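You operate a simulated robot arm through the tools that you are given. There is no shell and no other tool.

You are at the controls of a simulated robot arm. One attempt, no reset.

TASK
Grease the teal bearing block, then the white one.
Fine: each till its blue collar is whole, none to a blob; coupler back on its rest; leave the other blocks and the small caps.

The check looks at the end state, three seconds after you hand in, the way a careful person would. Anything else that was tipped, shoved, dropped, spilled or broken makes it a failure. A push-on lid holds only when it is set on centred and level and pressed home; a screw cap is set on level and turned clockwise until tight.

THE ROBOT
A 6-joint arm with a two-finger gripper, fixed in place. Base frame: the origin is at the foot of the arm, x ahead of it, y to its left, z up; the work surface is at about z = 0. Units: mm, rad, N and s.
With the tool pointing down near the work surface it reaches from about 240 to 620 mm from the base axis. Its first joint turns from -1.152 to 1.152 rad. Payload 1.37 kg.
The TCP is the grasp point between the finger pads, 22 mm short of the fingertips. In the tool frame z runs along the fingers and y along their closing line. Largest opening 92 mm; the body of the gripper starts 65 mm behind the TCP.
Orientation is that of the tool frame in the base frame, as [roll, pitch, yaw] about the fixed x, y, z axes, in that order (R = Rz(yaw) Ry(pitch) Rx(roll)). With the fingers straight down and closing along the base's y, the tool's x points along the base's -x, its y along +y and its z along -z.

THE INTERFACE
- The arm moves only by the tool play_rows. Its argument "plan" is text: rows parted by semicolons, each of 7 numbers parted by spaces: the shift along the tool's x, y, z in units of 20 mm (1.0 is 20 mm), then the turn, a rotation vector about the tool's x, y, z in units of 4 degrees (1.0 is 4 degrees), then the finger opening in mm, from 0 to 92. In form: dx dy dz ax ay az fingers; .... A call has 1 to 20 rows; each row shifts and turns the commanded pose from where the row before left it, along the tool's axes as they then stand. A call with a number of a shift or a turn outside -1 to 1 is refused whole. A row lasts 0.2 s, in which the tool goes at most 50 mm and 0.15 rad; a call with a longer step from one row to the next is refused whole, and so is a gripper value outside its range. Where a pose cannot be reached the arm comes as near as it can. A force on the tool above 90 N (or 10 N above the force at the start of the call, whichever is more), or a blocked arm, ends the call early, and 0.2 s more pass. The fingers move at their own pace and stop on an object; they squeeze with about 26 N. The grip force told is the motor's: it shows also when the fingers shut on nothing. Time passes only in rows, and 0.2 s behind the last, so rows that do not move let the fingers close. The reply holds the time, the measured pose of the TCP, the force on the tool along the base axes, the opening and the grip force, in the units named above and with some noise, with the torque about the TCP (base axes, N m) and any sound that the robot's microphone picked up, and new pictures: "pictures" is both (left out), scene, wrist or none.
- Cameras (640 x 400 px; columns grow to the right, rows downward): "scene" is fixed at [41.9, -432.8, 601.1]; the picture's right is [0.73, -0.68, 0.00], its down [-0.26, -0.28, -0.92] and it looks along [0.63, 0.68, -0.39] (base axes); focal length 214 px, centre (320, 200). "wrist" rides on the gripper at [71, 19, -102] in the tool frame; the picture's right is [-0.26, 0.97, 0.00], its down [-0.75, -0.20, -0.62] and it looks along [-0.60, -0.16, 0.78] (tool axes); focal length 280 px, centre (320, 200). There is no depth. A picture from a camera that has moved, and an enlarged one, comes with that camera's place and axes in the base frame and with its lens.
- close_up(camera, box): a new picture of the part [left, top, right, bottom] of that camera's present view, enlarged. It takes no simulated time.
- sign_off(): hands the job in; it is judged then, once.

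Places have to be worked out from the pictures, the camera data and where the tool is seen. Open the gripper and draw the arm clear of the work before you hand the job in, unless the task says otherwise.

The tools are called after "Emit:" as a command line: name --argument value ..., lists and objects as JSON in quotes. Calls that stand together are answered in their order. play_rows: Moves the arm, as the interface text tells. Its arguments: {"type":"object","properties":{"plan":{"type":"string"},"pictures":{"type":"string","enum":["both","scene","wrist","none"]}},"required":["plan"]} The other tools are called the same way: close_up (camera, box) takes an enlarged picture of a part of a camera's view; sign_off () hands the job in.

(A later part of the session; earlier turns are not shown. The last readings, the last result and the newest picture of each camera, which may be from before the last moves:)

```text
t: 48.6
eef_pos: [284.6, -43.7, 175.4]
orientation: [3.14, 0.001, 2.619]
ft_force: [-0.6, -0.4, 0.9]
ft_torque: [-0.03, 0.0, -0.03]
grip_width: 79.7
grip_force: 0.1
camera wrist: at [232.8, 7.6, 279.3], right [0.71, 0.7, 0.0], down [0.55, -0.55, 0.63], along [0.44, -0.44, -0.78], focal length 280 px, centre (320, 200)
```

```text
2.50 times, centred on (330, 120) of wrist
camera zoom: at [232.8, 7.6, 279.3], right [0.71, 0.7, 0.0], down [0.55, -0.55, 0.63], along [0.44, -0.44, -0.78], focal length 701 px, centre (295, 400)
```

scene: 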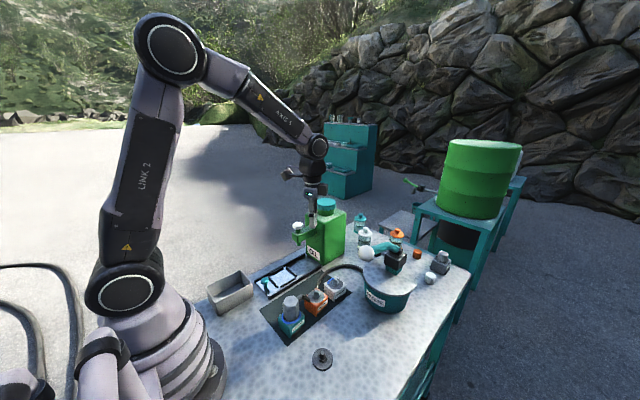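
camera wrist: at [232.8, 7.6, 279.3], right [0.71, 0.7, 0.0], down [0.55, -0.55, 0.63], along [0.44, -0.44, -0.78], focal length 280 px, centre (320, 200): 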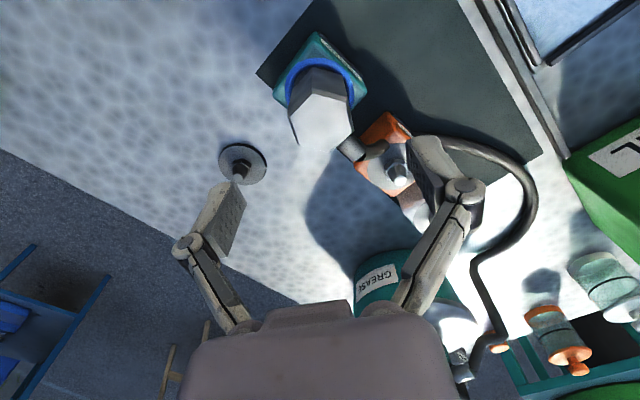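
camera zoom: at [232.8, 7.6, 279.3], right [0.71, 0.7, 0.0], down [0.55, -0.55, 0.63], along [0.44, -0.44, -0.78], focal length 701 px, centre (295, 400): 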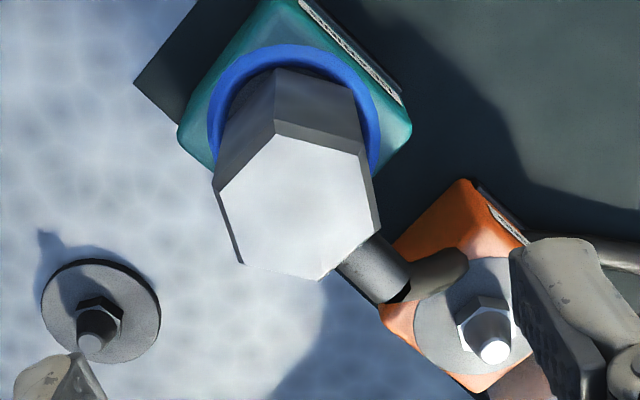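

The coupler's top centre is ~(-1.9, +0.9) mm in tool axes from the tool line; I correct that, descend to z≈84 and close on its flats, staying above the collar.

Emit:
play_rows --plan "-0.095 0.04 0 0 0 0 80; 0 0 0.95 0 0 0 80; 0 0 0.95 0 0 0 80; 0 0 0.95 0 0 0 80; 0 0 0.9 0 0 0 80; 0 0 0.82 0 0 0 80; 0 0 0 0 0 0 80; 0 0 0 0 0 0 60; 0 0 0 0 0 0 45; 0 0 0 0 0 0 30; 0 0 0 0 0 0 30; 0 0 0 0 0 0 30" --pictures "both"

Emit:
close_up --camera "wrist" --box '[220, 40, 440, 260]'

Emit:
close_up --camera "scene" --box '[272, 284, 320, 334]'

```text
t: 51.2
eef_pos: [287.3, -43.9, 83.4]
orientation: [3.14, 0.003, 2.619]
ft_force: [0.2, -0.4, -0.4]
ft_torque: [0.05, 0.03, -0.02]
grip_width: 40.2
grip_force: 25.5
camera wrist: at [235.8, 6.6, 186.6], right [0.71, 0.71, 0.0], down [0.55, -0.55, 0.63], along [0.44, -0.44, -0.78], focal length 280 px, centre (320, 200)
```

scene: 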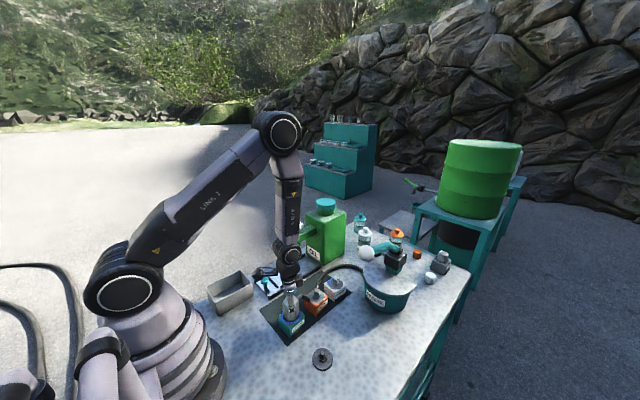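
wrist: 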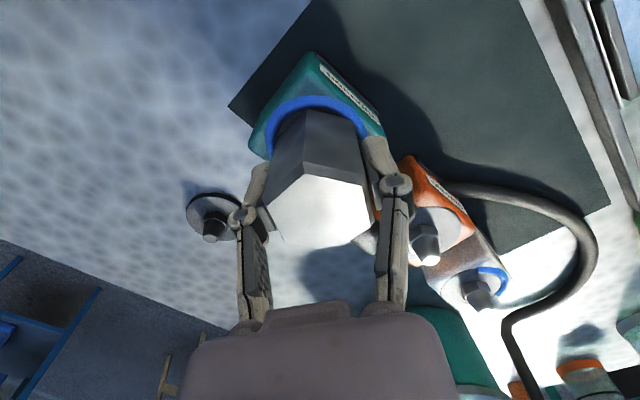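

```text
1.82 times, centred on (330, 150) of wrist
camera zoom: at [235.8, 6.6, 186.6], right [0.71, 0.71, 0.0], down [0.55, -0.55, 0.63], along [0.44, -0.44, -0.78], focal length 510 px, centre (302, 291)
```

zoom: 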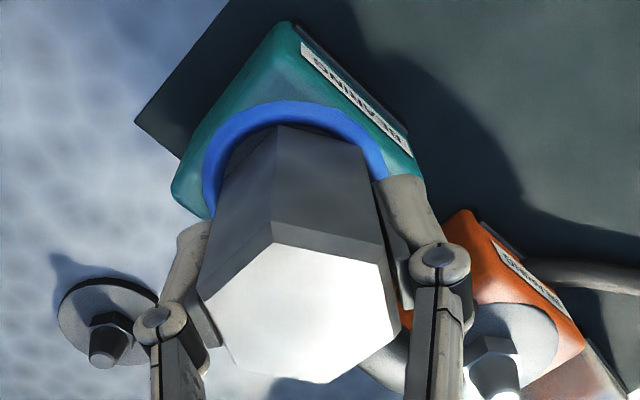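

```text
8.00 times, centred on (296, 309) of scene
camera zoom: at [41.9, -432.8, 601.1], right [0.73, -0.68, 0.0], down [-0.26, -0.28, -0.92], along [0.63, 0.68, -0.39], focal length 1716 px, centre (512, -672)
```

zoom: 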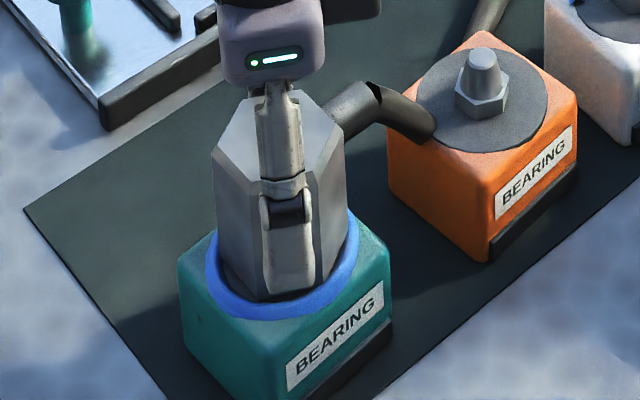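

Gripped again (40.2 mm, centred within ~1 mm). I lift the coupler slowly straight off and inspect the now-uncovered teal collar.

Emit:
play_rows --plan "0 0 -0.25 0 0 0 30; 0 0 -0.25 0 0 0 30; 0 0 -0.3 0 0 0 30; 0 0 -0.5 0 0 0 30; 0 0 -0.8 0 0 0 30; 0 0 -0.8 0 0 0 30; 0 0 -0.8 0 0 0 30; 0 0 -0.8 0 0 0 30; 0 0 0 0 0 0 30" --pictures "both"

Emit:
close_up --camera "scene" --box '[264, 284, 312, 334]'

Emit:
close_up --camera "scene" --box '[270, 260, 360, 340]'

```text
t: 53.2
eef_pos: [286.6, -46.4, 177.3]
orientation: [3.139, 0.001, 2.617]
ft_force: [-0.5, -0.2, -0.7]
ft_torque: [0.03, 0.04, 0.0]
grip_width: 40.2
grip_force: 26.0
camera wrist: at [235.3, 6.3, 279.0], right [0.71, 0.71, 0.0], down [0.55, -0.55, 0.63], along [0.44, -0.44, -0.78], focal length 280 px, centre (320, 200)
```

scene: 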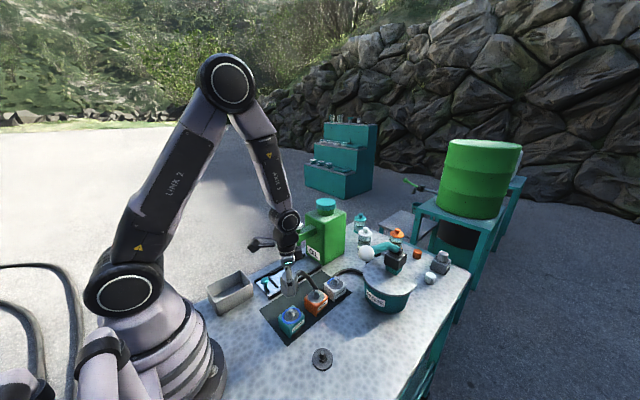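
wrist: 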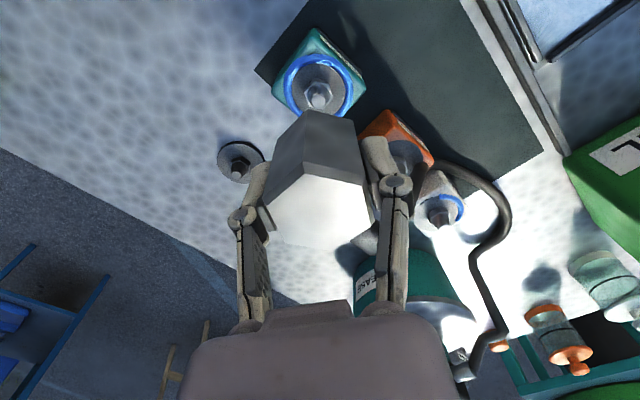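

```text
8.00 times, centred on (288, 309) of scene
camera zoom: at [41.9, -432.8, 601.1], right [0.73, -0.68, 0.0], down [-0.26, -0.28, -0.92], along [0.63, 0.68, -0.39], focal length 1716 px, centre (576, -672)
```

zoom: 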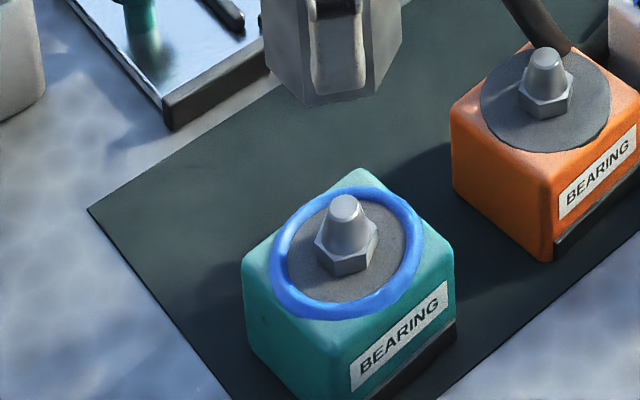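

```text
5.00 times, centred on (315, 300) of scene
camera zoom: at [41.9, -432.8, 601.1], right [0.73, -0.68, 0.0], down [-0.26, -0.28, -0.92], along [0.63, 0.68, -0.39], focal length 1072 px, centre (345, -300)
```

zoom: 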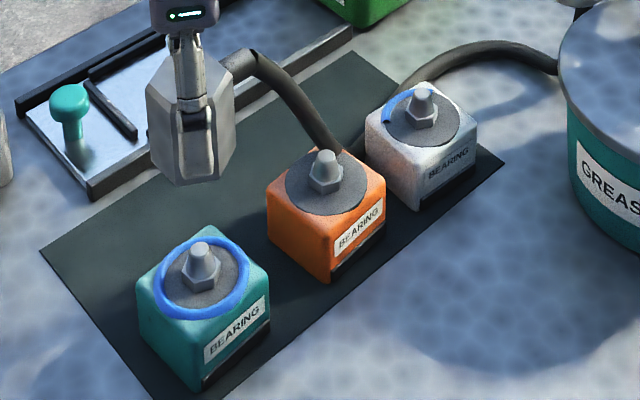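

The teal collar appears whole. I confirm with an enlarged wrist view and a finer scene view before leaving it.

Emit:
close_up --camera "wrist" --box '[265, 25, 375, 125]'

Emit:
close_up --camera "scene" --box '[278, 300, 308, 326]'

Emit:
close_up --camera "scene" --box '[318, 270, 358, 304]'

```text
4.00 times, centred on (320, 75) of wrist
camera zoom: at [235.3, 6.3, 279.0], right [0.71, 0.71, 0.0], down [0.55, -0.55, 0.63], along [0.44, -0.44, -0.78], focal length 1122 px, centre (320, 700)
```

zoom: 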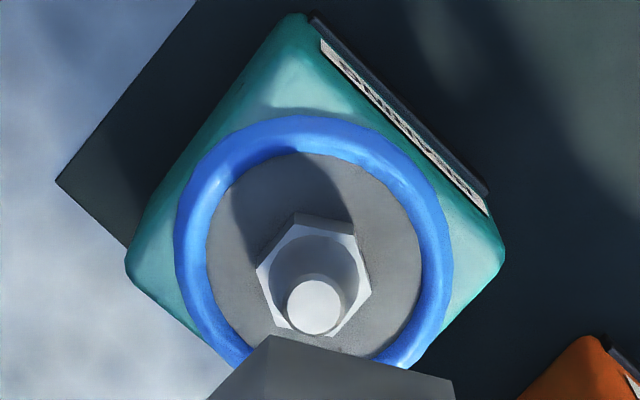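

```text
15.38 times, centred on (293, 313) of scene
camera zoom: at [41.9, -432.8, 601.1], right [0.73, -0.68, 0.0], down [-0.26, -0.28, -0.92], along [0.63, 0.68, -0.39], focal length 3300 px, centre (735, -1538)
```

zoom: 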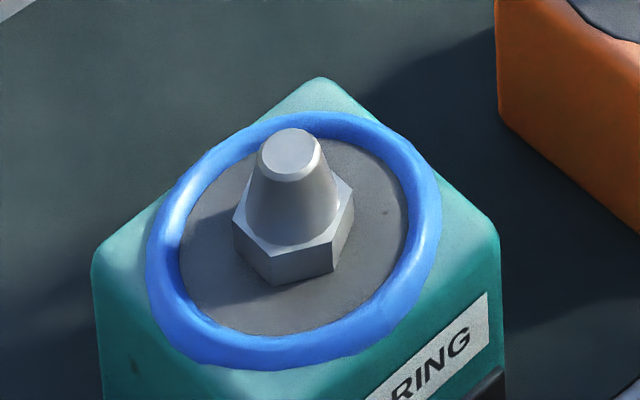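

```text
11.76 times, centred on (338, 287) of scene
camera zoom: at [41.9, -432.8, 601.1], right [0.73, -0.68, 0.0], down [-0.26, -0.28, -0.92], along [0.63, 0.68, -0.39], focal length 2523 px, centre (108, -824)
```

zoom: 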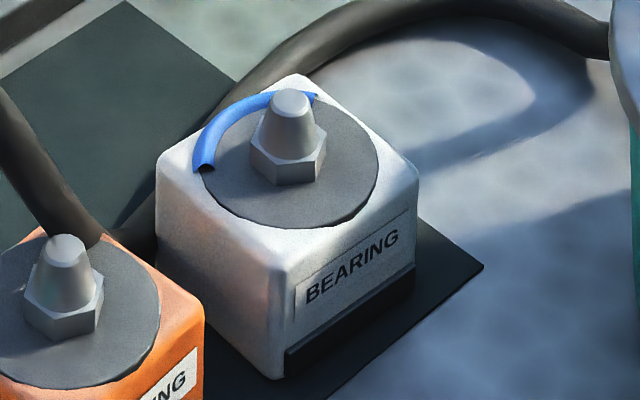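

Teal's collar is a clean, closed ring. The white collar is ~1/3 (about 30°–150°). I carry the coupler to hover over the white nipple, offset ≈ (+187.5, 0) from the teal seat.

Emit:
play_rows --plan "-0.8125 0.4675 0 0 0 0 30; -0.8125 0.4675 0 0 0 0 30; -0.8125 0.4675 0 0 0 0 30; -0.8125 0.4675 0 0 0 0 30; -0.8125 0.4675 0 0 0 0 30; -0.8125 0.4675 0 0 0 0 30; -0.8125 0.4675 0 0 0 0 30; -0.8125 0.4675 0 0 0 0 30; -0.8125 0.4675 0 0 0 0 30; -0.8125 0.4675 0 0 0 0 30; 0 0 0.9 0 0 0 30; 0 0 0.9 0 0 0 30; 0 0 0.9 0 0 0 30; 0 0 0 0 0 0 30" --pictures "both"

Emit:
close_up --camera "scene" --box '[312, 258, 360, 306]'

Emit:
close_up --camera "wrist" --box '[220, 40, 440, 260]'

Emit:
close_up --camera "wrist" --box '[270, 70, 390, 150]'

```text
t: 56.2
eef_pos: [476.4, -44.6, 120.6]
orientation: [3.139, 0.002, 2.618]
ft_force: [0.2, -0.5, -1.1]
ft_torque: [-0.01, -0.02, 0.05]
grip_width: 40.4
grip_force: 26.0
camera wrist: at [424.0, 7.2, 223.4], right [0.71, 0.7, 0.0], down [0.55, -0.55, 0.63], along [0.44, -0.44, -0.78], focal length 280 px, centre (320, 200)
```

scene: 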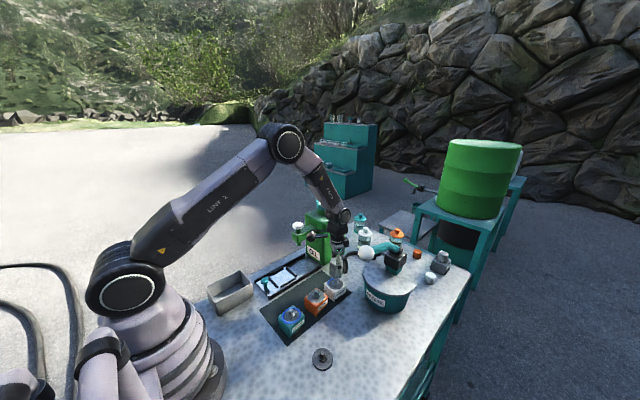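
wrist: 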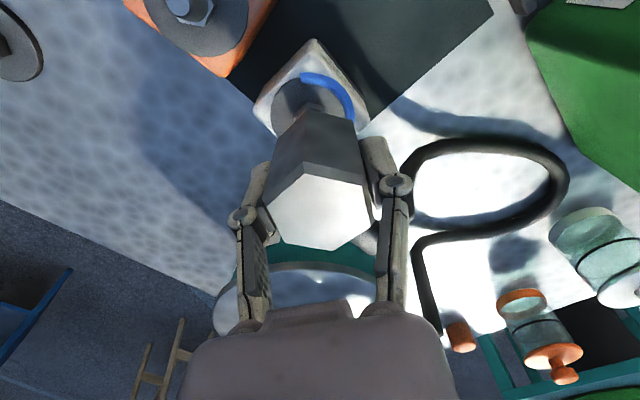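

```text
8.33 times, centred on (336, 282) of scene
camera zoom: at [41.9, -432.8, 601.1], right [0.73, -0.68, 0.0], down [-0.26, -0.28, -0.92], along [0.63, 0.68, -0.39], focal length 1787 px, centre (187, -483)
```

zoom: 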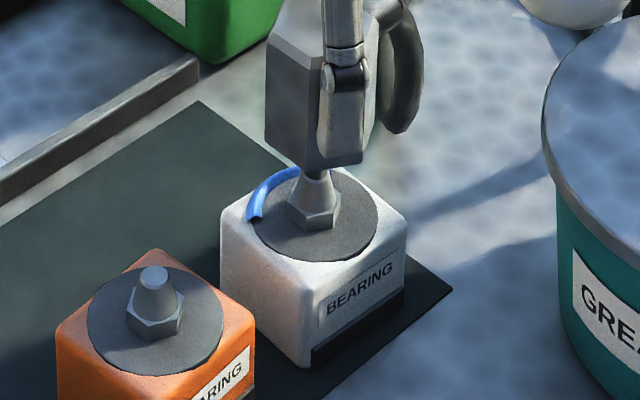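

```text
1.82 times, centred on (330, 150) of wrist
camera zoom: at [424.0, 7.2, 223.4], right [0.71, 0.7, 0.0], down [0.55, -0.55, 0.63], along [0.44, -0.44, -0.78], focal length 510 px, centre (302, 291)
```

zoom: 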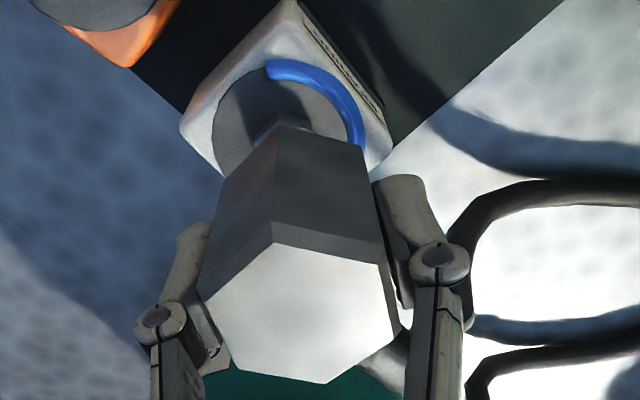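

```text
5.00 times, centred on (330, 110) of wrist
camera zoom: at [424.0, 7.2, 223.4], right [0.71, 0.7, 0.0], down [0.55, -0.55, 0.63], along [0.44, -0.44, -0.78], focal length 1402 px, centre (270, 650)
```

zoom: 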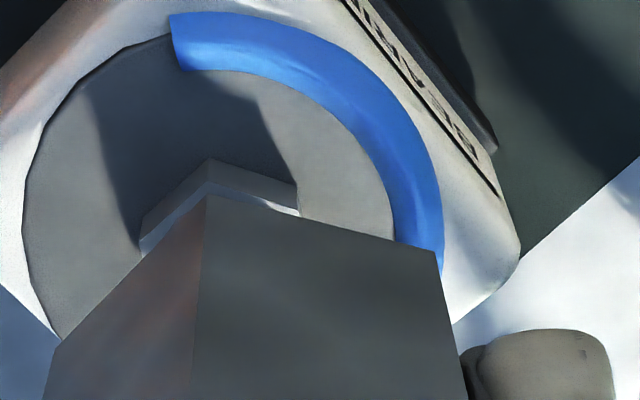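

White's disc appears ~5 mm off toward -x/-y in the wrist view. I zoom the scene view for a finer cross-check of nut versus coupler axis.

Emit:
close_up --camera "scene" --box '[326, 262, 350, 296]'

Emit:
close_up --camera "wrist" --box '[262, 50, 382, 130]'

```text
11.76 times, centred on (338, 279) of scene
camera zoom: at [41.9, -432.8, 601.1], right [0.73, -0.68, 0.0], down [-0.26, -0.28, -0.92], along [0.63, 0.68, -0.39], focal length 2523 px, centre (108, -729)
```

zoom: 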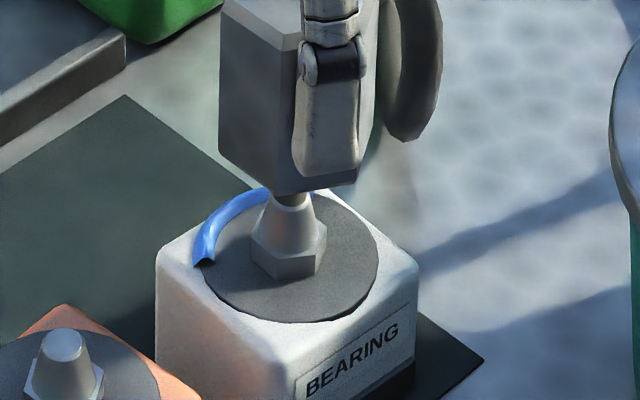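

```text
5.00 times, centred on (322, 90) of wrist
camera zoom: at [424.0, 7.2, 223.4], right [0.71, 0.7, 0.0], down [0.55, -0.55, 0.63], along [0.44, -0.44, -0.78], focal length 1402 px, centre (310, 750)
```

zoom: 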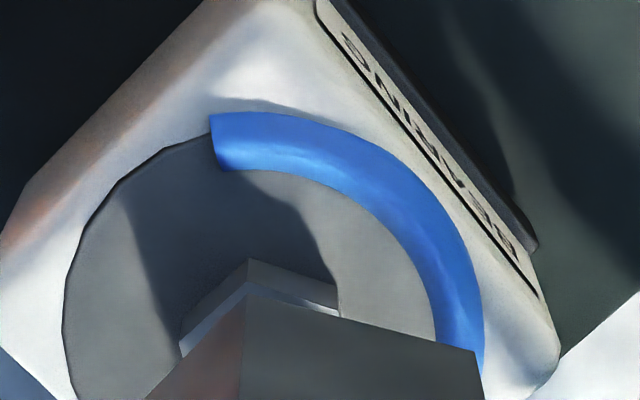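

Both views agree on a shift of about (-4.2, -3.6) mm. I apply it at the hover height and re-check.

Emit:
play_rows --plan "0.09 -0.26 0 0 0 0 30; 0 0 0 0 0 0 30" --pictures "none"

Emit:
close_up --camera "scene" --box '[326, 262, 350, 296]'

Emit:
close_up --camera "wrist" --box '[262, 50, 382, 130]'

```text
t: 56.8
eef_pos: [470.0, -46.7, 121.6]
orientation: [3.138, 0.003, 2.618]
ft_force: [-0.3, 0.4, -1.4]
ft_torque: [0.01, -0.02, -0.02]
grip_width: 40.5
grip_force: 26.2
```

```text
11.76 times, centred on (338, 279) of scene
camera zoom: at [41.9, -432.8, 601.1], right [0.73, -0.68, 0.0], down [-0.26, -0.28, -0.92], along [0.63, 0.68, -0.39], focal length 2523 px, centre (108, -729)
```

zoom: 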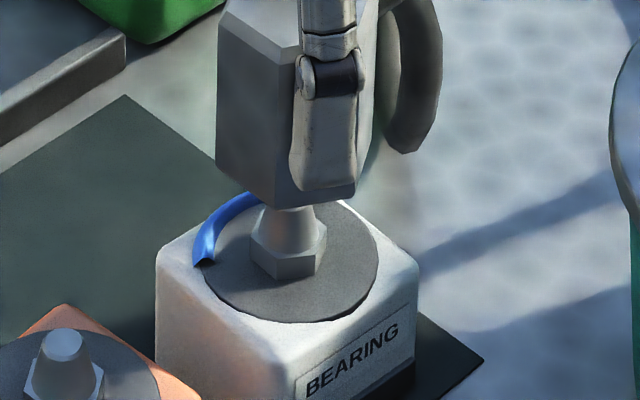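

```text
5.00 times, centred on (322, 90) of wrist
camera zoom: at [419.0, 3.4, 224.1], right [0.71, 0.7, 0.0], down [0.55, -0.55, 0.63], along [0.44, -0.44, -0.78], focal length 1402 px, centre (310, 750)
```

zoom: 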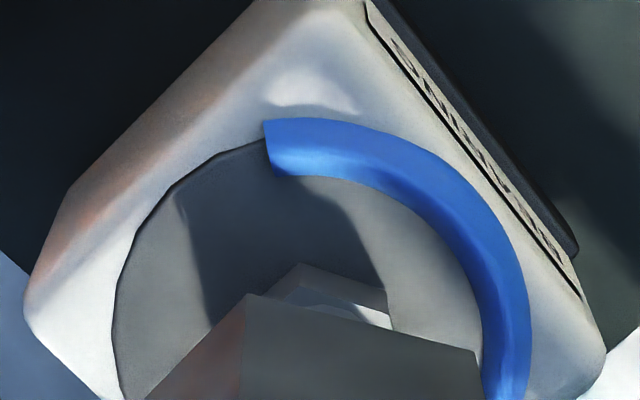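

Aligned to within ~1 mm in both views. I lower over the white nipple in small steps and read the forces.

Emit:
play_rows --plan "0 0 0.3 0 0 0 30; 0 0 0.3 0 0 0 30; 0 0 0.25 0 0 0 30; 0 0 0.2 0 0 0 30; 0 0 0 0 0 0 30" --pictures "none"

Emit:
close_up --camera "scene" --box '[326, 262, 350, 296]'

```text
t: 58.0
eef_pos: [469.9, -47.7, 100.7]
orientation: [3.141, 0.002, 2.621]
ft_force: [-0.9, 0.0, -2.0]
ft_torque: [0.06, -0.01, 0.0]
grip_width: 40.2
grip_force: 26.1
```

```text
11.76 times, centred on (338, 279) of scene
camera zoom: at [41.9, -432.8, 601.1], right [0.73, -0.68, 0.0], down [-0.26, -0.28, -0.92], along [0.63, 0.68, -0.39], focal length 2523 px, centre (108, -729)
```

zoom: 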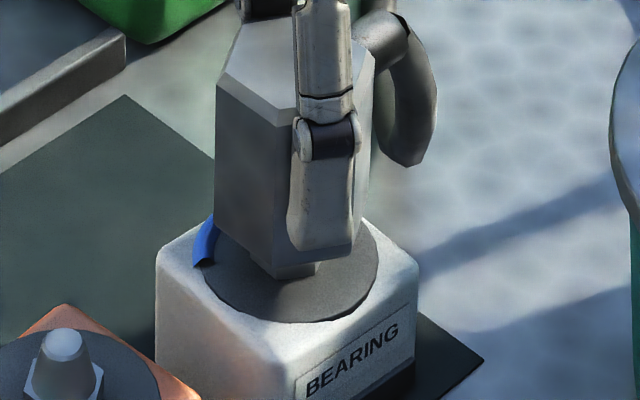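

No contact force at z≈100 and the coupler is around the nipple. I continue down to near the seat.

Emit:
play_rows --plan "0 0 0.25 0 0 0 30; 0 0 0.25 0 0 0 30; 0 0 0.2 0 0 0 30; 0 0 0.1 0 0 0 30; 0 0 0 0 0 0 30" --pictures "none"

Emit:
close_up --camera "scene" --box '[326, 262, 350, 296]'

```text
t: 59.2
eef_pos: [470.0, -48.0, 84.8]
orientation: [3.14, 0.001, 2.618]
ft_force: [-0.2, 0.4, -1.5]
ft_torque: [-0.03, -0.02, 0.01]
grip_width: 40.1
grip_force: 26.1
```

```text
11.76 times, centred on (338, 279) of scene
camera zoom: at [41.9, -432.8, 601.1], right [0.73, -0.68, 0.0], down [-0.26, -0.28, -0.92], along [0.63, 0.68, -0.39], focal length 2523 px, centre (108, -729)
```

zoom: 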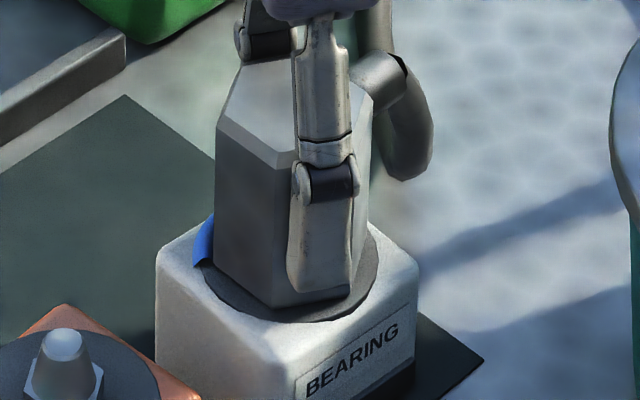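

Almost seated, still no force; I press the final couple of millimetres.

Emit:
play_rows --plan "0 0 0.06 0 0 0 30; 0 0 0.06 0 0 0 30; 0 0 0.05 0 0 0 30; 0 0 0 0 0 0 30" --pictures "none"

Emit:
close_up --camera "scene" --box '[326, 262, 350, 296]'

```text
t: 60.2
eef_pos: [470.6, -49.2, 82.7]
orientation: [3.141, 0.002, 2.62]
ft_force: [-4.7, -0.4, 20.2]
ft_torque: [-0.03, 0.12, 0.0]
grip_width: 40.6
grip_force: 25.8
```

```text
11.76 times, centred on (338, 279) of scene
camera zoom: at [41.8, -432.8, 601.1], right [0.73, -0.68, 0.0], down [-0.26, -0.28, -0.92], along [0.63, 0.68, -0.39], focal length 2523 px, centre (108, -729)
```

zoom: 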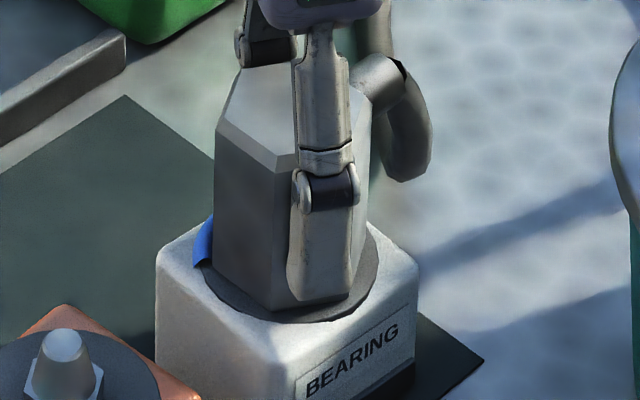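

Seated: 20 N upward at z≈82.7 on the disc. I ease off 1 mm, open the fingers and check that the coupler stays.

Emit:
play_rows --plan "0 0 -0.05 0 0 0 30; 0 0 0 0 0 0 44; 0 0 0 0 0 0 60; 0 0 0 0 0 0 74; 0 0 0 0 0 0 74" --pictures "wrist"

Emit:
close_up --camera "scene" --box '[326, 262, 350, 296]'

```text
t: 61.4
eef_pos: [469.9, -49.3, 81.3]
orientation: [3.14, 0.001, 2.618]
ft_force: [-0.3, 0.2, 1.0]
ft_torque: [0.01, 0.01, -0.02]
grip_width: 74.1
grip_force: 0.2
camera wrist: at [418.3, 3.4, 185.0], right [0.71, 0.7, 0.0], down [0.55, -0.55, 0.63], along [0.44, -0.44, -0.78], focal length 280 px, centre (320, 200)
```

wrist: 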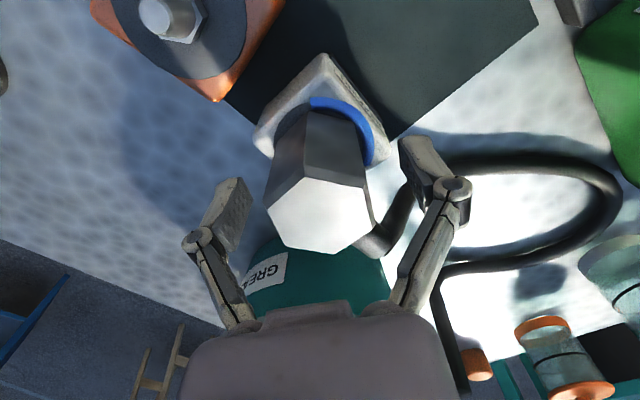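

```text
11.76 times, centred on (338, 279) of scene
camera zoom: at [41.9, -432.8, 601.1], right [0.73, -0.68, 0.0], down [-0.26, -0.28, -0.92], along [0.63, 0.68, -0.39], focal length 2523 px, centre (108, -729)
```

zoom: 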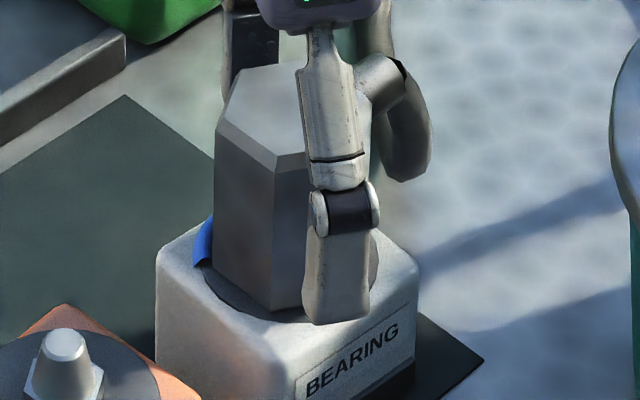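

The coupler stays put on white. I lift clear, turn back, and move with closed fingers to above the lever knob.

Emit:
play_rows --plan "0 0 -1 0 0 0 74; 0 0 -1 0 0 0 74; 0 0 -1 0 0 0 74; 0 0 -1 0 0 0 74; 0 0 -1 0 0 -0.9375 60; 0 0 -1 0 0 -0.9375 40; 0 0 -1 0 0 -0.9375 20; 0 0 -1 0 0 -0.9375 0; 0 0 -1 0 0 -0.9375 0; 0 0 -1 0 0 -0.9375 0; 0 0 -1 0 0 -0.9375 0; 0 0 -1 0 0 -0.9375 0; 0.169 -0.7875 -0.05 0 0 0 0; 0.169 -0.7875 -0.05 0 0 0 0; 0.169 -0.7875 -0.05 0 0 0 0; 0.169 -0.7875 -0.05 0 0 0 0; 0.169 -0.7875 0 0 0 0 0; 0.169 -0.7875 0 0 0 0 0; 0.169 -0.7875 0 0 0 0 0; 0.169 -0.7875 0 0 0 0 0" --pictures "both"

Emit:
close_up --camera "scene" --box '[320, 205, 410, 300]'

Emit:
close_up --camera "wrist" --box '[260, 70, 400, 200]'

```text
t: 65.6
eef_pos: [442.2, -174.3, 326.0]
orientation: [3.14, 0.002, 3.14]
ft_force: [1.0, 0.8, 0.3]
ft_torque: [-0.03, -0.05, 0.0]
grip_width: 0.0
grip_force: 25.8
camera wrist: at [372.0, -155.8, 429.3], right [0.26, 0.97, 0.0], down [0.75, -0.2, 0.63], along [0.6, -0.16, -0.78], focal length 280 px, centre (320, 200)
```

scene: 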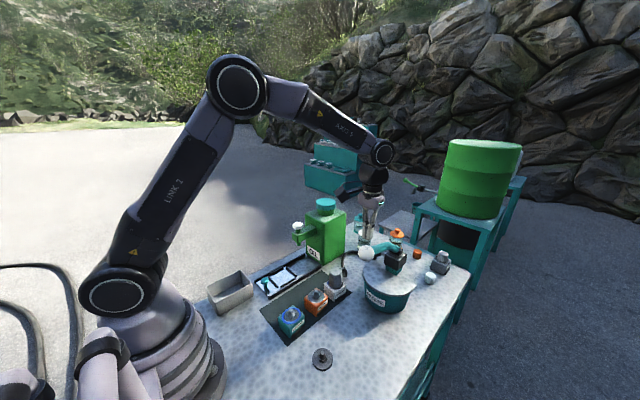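
wrist: 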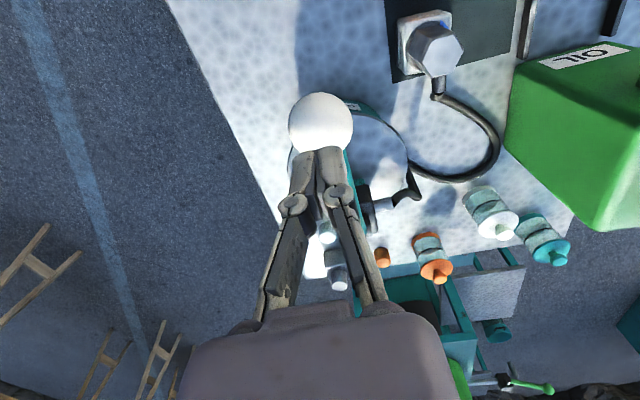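

```text
4.21 times, centred on (365, 252) of scene
camera zoom: at [41.9, -432.8, 601.1], right [0.73, -0.68, 0.0], down [-0.26, -0.28, -0.92], along [0.63, 0.68, -0.39], focal length 903 px, centre (130, -21)
```

zoom: 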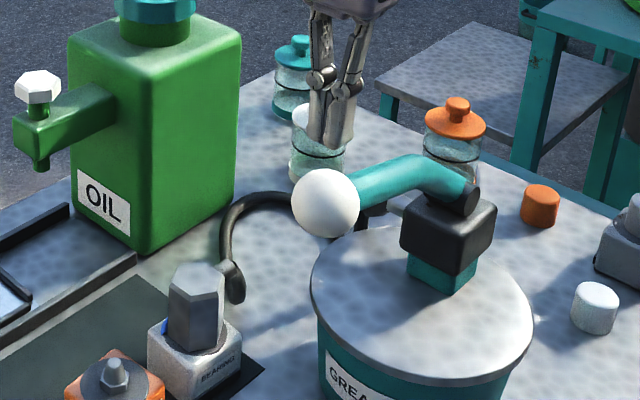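

```text
3.08 times, centred on (330, 135) of wrist
camera zoom: at [372.0, -155.8, 429.3], right [0.26, 0.97, 0.0], down [0.75, -0.2, 0.63], along [0.6, -0.16, -0.78], focal length 863 px, centre (289, 400)
```

zoom: 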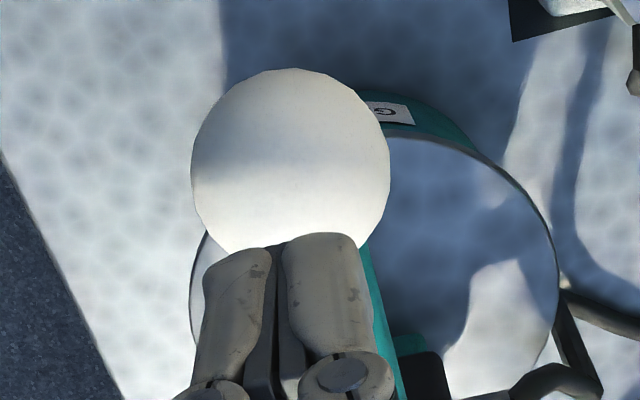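

Same position as for the teal strokes. I do one full stroke to the delivery point (z≈194), then check white's collar.

Emit:
play_rows --plan "0 0 0.55 0 0 0 0; 0 0 0.55 0 0 0 0; 0.445 0 0.905 0 0 0 0; 0.355 0 0.87 0 0 0 0; 0.285 0 0.895 0 0 0 0; 0.2 0 0.915 0 0 0 0; 0.125 0 0.93 0 0 0 0; 0.04 0 0.935 0 0 0 0" --pictures "both"

Emit:
close_up --camera "scene" --box '[316, 262, 360, 306]'

Emit:
close_up --camera "wrist" --box '[360, 0, 560, 130]'

```text
t: 67.4
eef_pos: [414.3, -174.1, 195.3]
orientation: [-3.141, 0.004, 3.142]
ft_force: [1.1, 0.0, 5.1]
ft_torque: [-0.06, -0.08, 0.01]
grip_width: 0.2
grip_force: 28.0
camera wrist: at [343.8, -155.0, 297.4], right [0.26, 0.97, 0.0], down [0.75, -0.2, 0.63], along [0.6, -0.16, -0.78], focal length 280 px, centre (320, 200)
```

scene: 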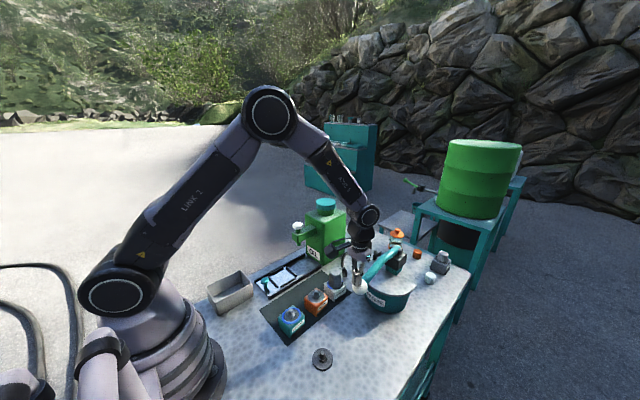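
wrist: 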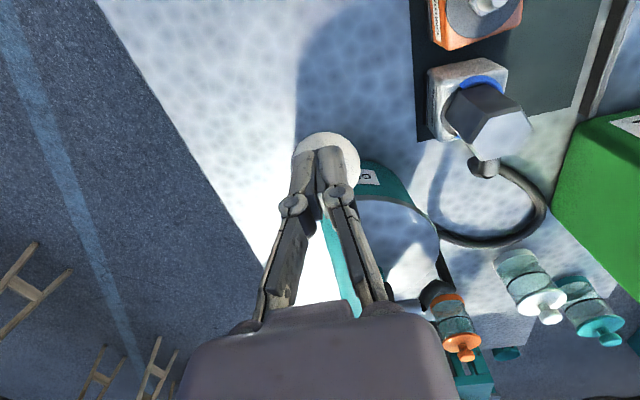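

```text
9.09 times, centred on (338, 284) of scene
camera zoom: at [41.9, -432.8, 601.1], right [0.73, -0.68, 0.0], down [-0.26, -0.28, -0.92], along [0.63, 0.68, -0.39], focal length 1950 px, centre (156, -564)
```

zoom: 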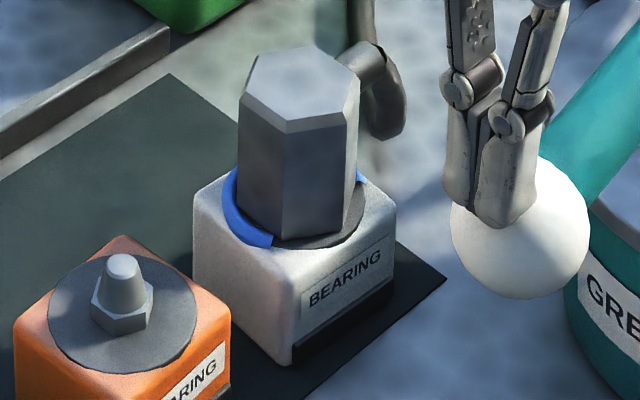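

```text
3.08 times, centred on (460, 65) of wrist
camera zoom: at [343.8, -155.0, 297.4], right [0.26, 0.97, 0.0], down [0.75, -0.2, 0.63], along [0.6, -0.16, -0.78], focal length 863 px, centre (-111, 615)
```

zoom: 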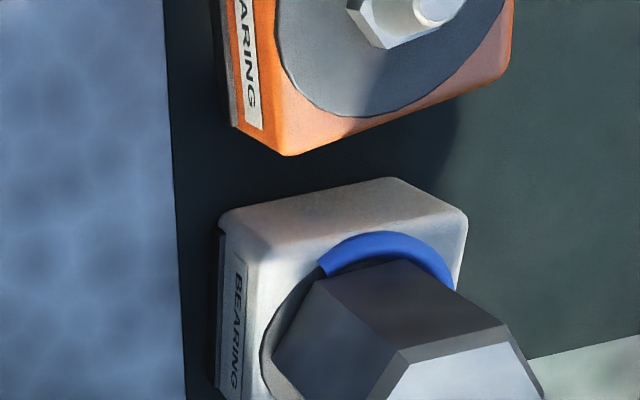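

White's collar now spans about -30°→208° (two thirds), so one more shot completes it. I let the lever fully up and repeat exactly one stroke.

Emit:
play_rows --plan "-0.04 0 -0.935 0 0 0 0; -0.125 0 -0.93 0 0 0 0; -0.2 0 -0.915 0 0 0 0; -0.285 0 -0.895 0 0 0 0; -0.355 0 -0.87 0 0 0 0; -0.445 0 -0.905 0 0 0 0; 0 0 -0.55 0 0 0 0; 0 0 -0.55 0 0 0 0; 0 0 0 0 0 0 0" --pictures "scene"

Emit:
close_up --camera "scene" --box '[316, 262, 360, 306]'

```text
t: 69.4
eef_pos: [443.5, -174.4, 325.0]
orientation: [-3.141, 0.003, 3.14]
ft_force: [0.0, -0.5, 0.5]
ft_torque: [0.0, -0.02, 0.0]
grip_width: 0.0
grip_force: 27.8
```

scene: 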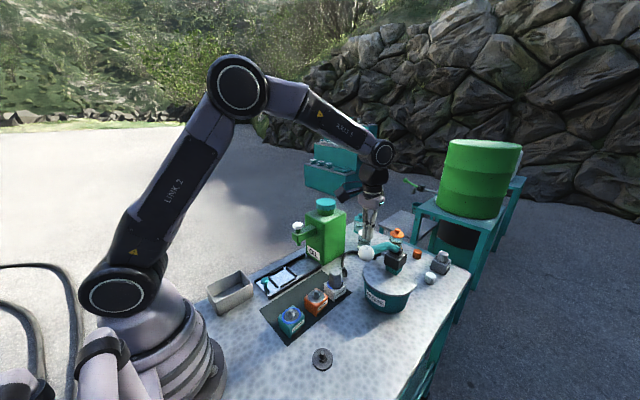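

```text
9.09 times, centred on (338, 284) of scene
camera zoom: at [41.9, -432.8, 601.1], right [0.73, -0.68, 0.0], down [-0.26, -0.28, -0.92], along [0.63, 0.68, -0.39], focal length 1950 px, centre (156, -564)
```

zoom: 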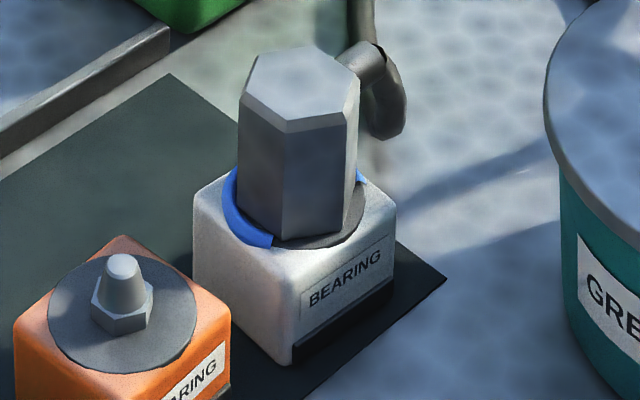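

Lever is up and the gap on the front right is clearly visible. I give the second stroke to z≈194.

Emit:
play_rows --plan "0 0 0.55 0 0 0 0; 0 0 0.55 0 0 0 0; 0.445 0 0.905 0 0 0 0; 0.355 0 0.87 0 0 0 0; 0.285 0 0.895 0 0 0 0; 0.2 0 0.915 0 0 0 0; 0.125 0 0.93 0 0 0 0; 0.04 0 0.935 0 0 0 0" --pictures "both"

Emit:
close_up --camera "scene" --box '[316, 262, 360, 306]'

Emit:
close_up --camera "wrist" --box '[360, 0, 560, 130]'

```text
t: 71.2
eef_pos: [413.1, -174.1, 194.7]
orientation: [-3.14, 0.001, -3.141]
ft_force: [-1.7, -2.6, 5.4]
ft_torque: [-0.02, -0.03, 0.01]
grip_width: 5.7
grip_force: 28.0
camera wrist: at [342.2, -156.0, 297.2], right [0.26, 0.97, 0.0], down [0.75, -0.2, 0.63], along [0.6, -0.16, -0.78], focal length 280 px, centre (320, 200)
```

scene: 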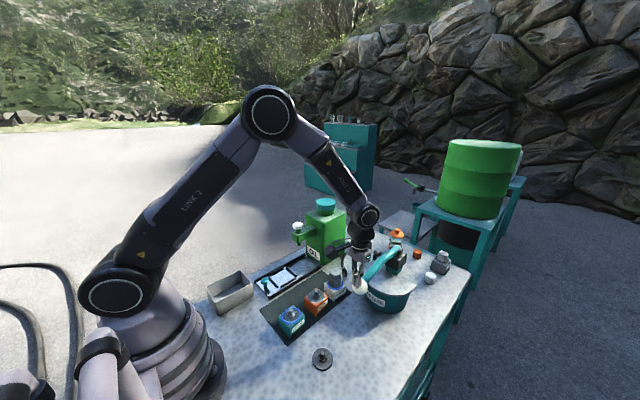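
wrist: 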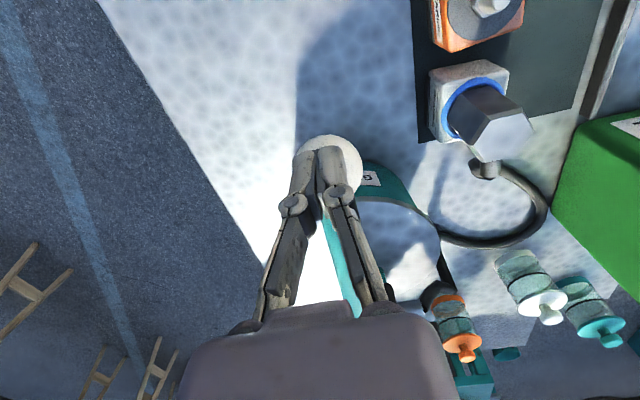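

```text
9.09 times, centred on (338, 284) of scene
camera zoom: at [41.9, -432.8, 601.1], right [0.73, -0.68, 0.0], down [-0.26, -0.28, -0.92], along [0.63, 0.68, -0.39], focal length 1950 px, centre (156, -564)
```

zoom: 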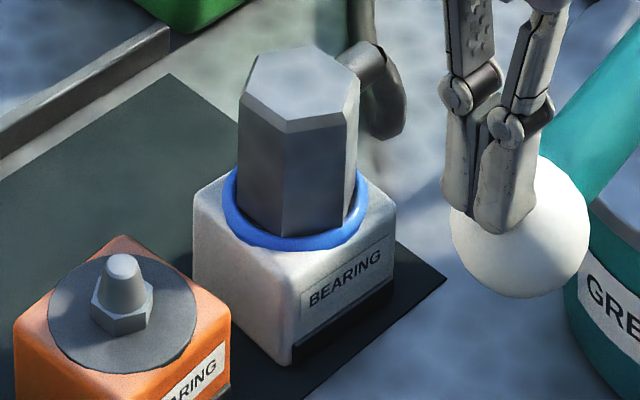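

```text
3.08 times, centred on (460, 65) of wrist
camera zoom: at [342.2, -156.0, 297.2], right [0.26, 0.97, 0.0], down [0.75, -0.2, 0.63], along [0.6, -0.16, -0.78], focal length 863 px, centre (-111, 615)
```

zoom: 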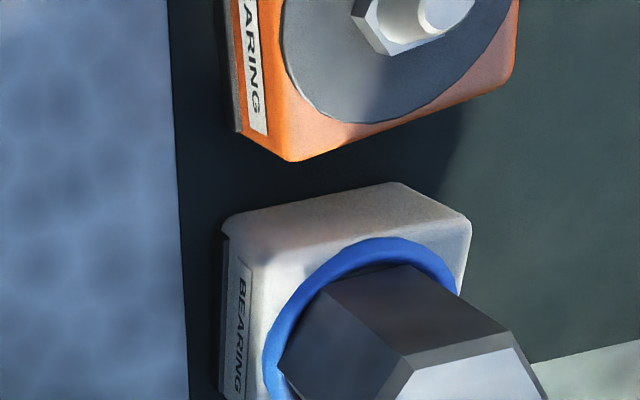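

White's collar is now a complete ring. I release the lever upward and move back over the white block with fingers opening.

Emit:
play_rows --plan "-0.04 0 -0.935 0 0 0 0; -0.125 0 -0.93 0 0 0 0; -0.2 0 -0.915 0 0 0 0; -0.285 0 -0.895 0 0 0 0; -0.355 0 -0.87 0 0 0 0; -0.445 0 -0.905 0 0 0 0; 0 0 -0.55 0 0 0 0; 0 0 -0.55 0 0 0 0; -0.169 0.7875 0 0 0 0 0; -0.169 0.7875 0 0 0 0 0; -0.169 0.7875 0 0 0 0 20; -0.169 0.7875 0 0 0 0 40; -0.169 0.7875 0 0 0 0 60; -0.169 0.7875 0 0 0 0 80; -0.169 0.7875 0 0 0 0 80; -0.169 0.7875 0 0 0 0 80" --pictures "scene"

Emit:
play_rows --plan "0 0 0.9 0 0 0.9375 80; 0 0 0.9 0 0 0.9375 80; 0 0 0.9 0 0 0.9375 80; 0 0 0.9 0 0 0.9375 80; 0 0 0.9 0 0 0.9375 80; 0 0 0.9 0 0 0.9375 80; 0 0 0.9 0 0 0.9375 80; 0 0 0.9 0 0 0.9375 80; 0 0 0 0 0 0 80" --pictures "both"

Emit:
close_up --camera "wrist" --box '[240, 40, 420, 200]'

Emit:
close_up --camera "scene" --box '[316, 262, 360, 306]'

```text
t: 74.6
eef_pos: [469.6, -48.2, 325.7]
orientation: [-3.141, 0.001, -3.141]
ft_force: [0.1, 0.4, 0.3]
ft_torque: [0.03, 0.01, 0.0]
grip_width: 80.0
grip_force: 0.2
```

scene: 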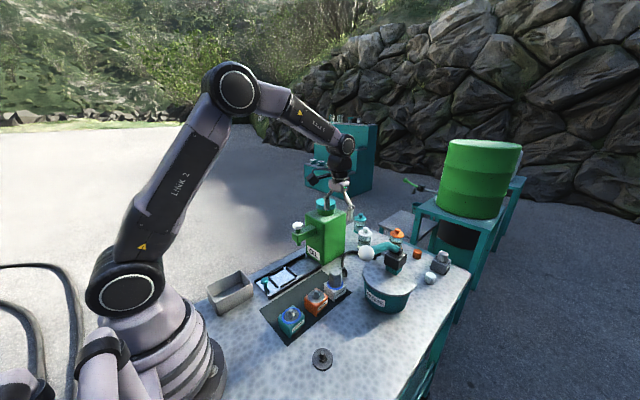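

```text
t: 76.6
eef_pos: [470.0, -47.9, 181.4]
orientation: [3.139, 0.002, 2.618]
ft_force: [0.0, 0.4, 0.5]
ft_torque: [0.01, -0.01, -0.01]
grip_width: 80.0
grip_force: 0.1
camera wrist: at [418.5, 3.4, 284.3], right [0.71, 0.7, 0.0], down [0.55, -0.55, 0.63], along [0.44, -0.44, -0.78], focal length 280 px, centre (320, 200)
```

scene: 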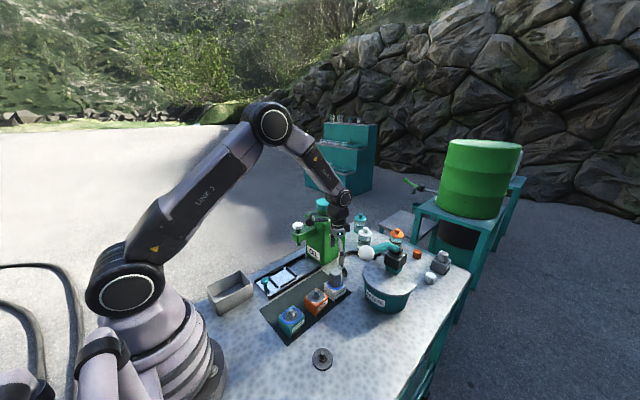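
wrist: 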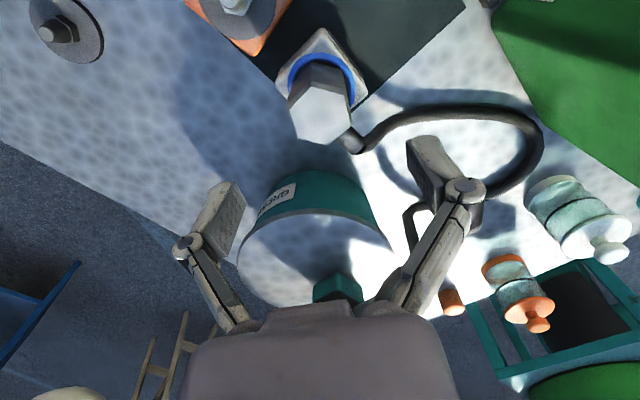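

```text
2.50 times, centred on (330, 120) of wrist
camera zoom: at [418.5, 3.4, 284.3], right [0.71, 0.7, 0.0], down [0.55, -0.55, 0.63], along [0.44, -0.44, -0.78], focal length 701 px, centre (295, 400)
```

zoom: 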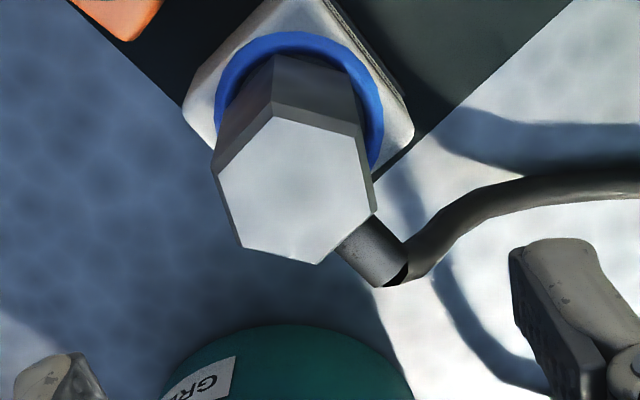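

```text
9.09 times, centred on (338, 284) of scene
camera zoom: at [41.9, -432.8, 601.1], right [0.73, -0.68, 0.0], down [-0.26, -0.28, -0.92], along [0.63, 0.68, -0.39], focal length 1950 px, centre (156, -564)
```

zoom: 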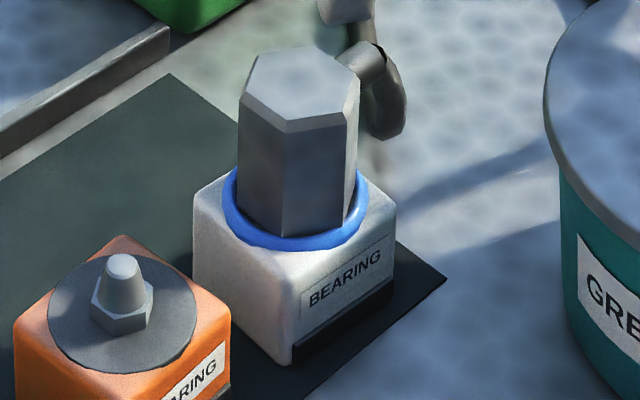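

Tool axis coincides with the coupler's centre. I descend to z≈84 and close on the flats.

Emit:
play_rows --plan "0 0 0.95 0 0 0 80; 0 0 0.95 0 0 0 80; 0 0 0.95 0 0 0 80; 0 0 0.95 0 0 0 80; 0 0 0.7 0 0 0 80; 0 0 0.35 0 0 0 80; 0 0 0 0 0 0 80; 0 0 0 0 0 0 60; 0 0 0 0 0 0 45; 0 0 0 0 0 0 30; 0 0 0 0 0 0 30; 0 0 0 0 0 0 30" --pictures "wrist"

Emit:
close_up --camera "wrist" --box '[220, 40, 440, 260]'

```text
t: 79.2
eef_pos: [471.0, -47.6, 84.2]
orientation: [3.14, 0.001, 2.618]
ft_force: [0.1, -0.1, 1.1]
ft_torque: [0.01, 0.0, 0.01]
grip_width: 40.1
grip_force: 26.0
camera wrist: at [419.2, 4.4, 187.1], right [0.71, 0.71, 0.0], down [0.55, -0.55, 0.63], along [0.44, -0.44, -0.78], focal length 280 px, centre (320, 200)
```

wrist: 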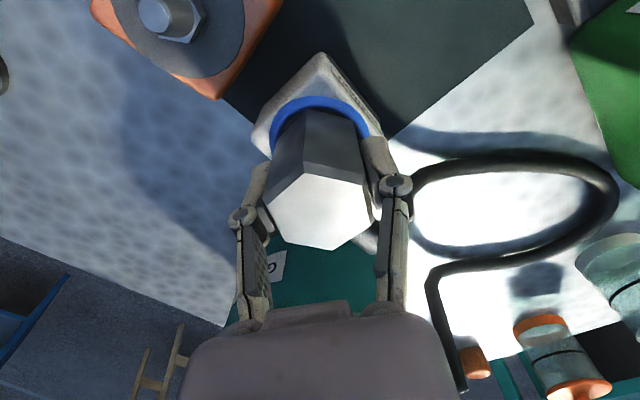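

```text
1.82 times, centred on (330, 150) of wrist
camera zoom: at [419.2, 4.4, 187.1], right [0.71, 0.71, 0.0], down [0.55, -0.55, 0.63], along [0.44, -0.44, -0.78], focal length 510 px, centre (302, 291)
```

zoom: 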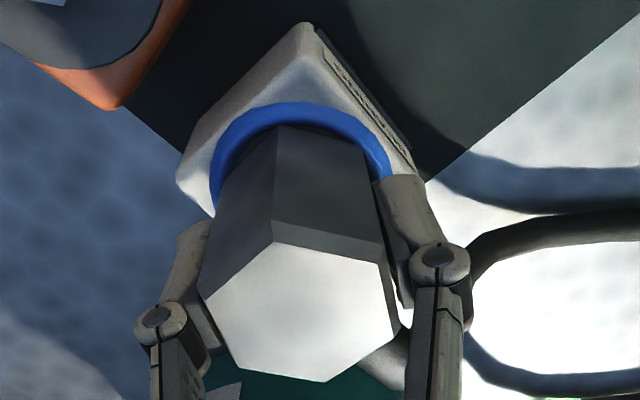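

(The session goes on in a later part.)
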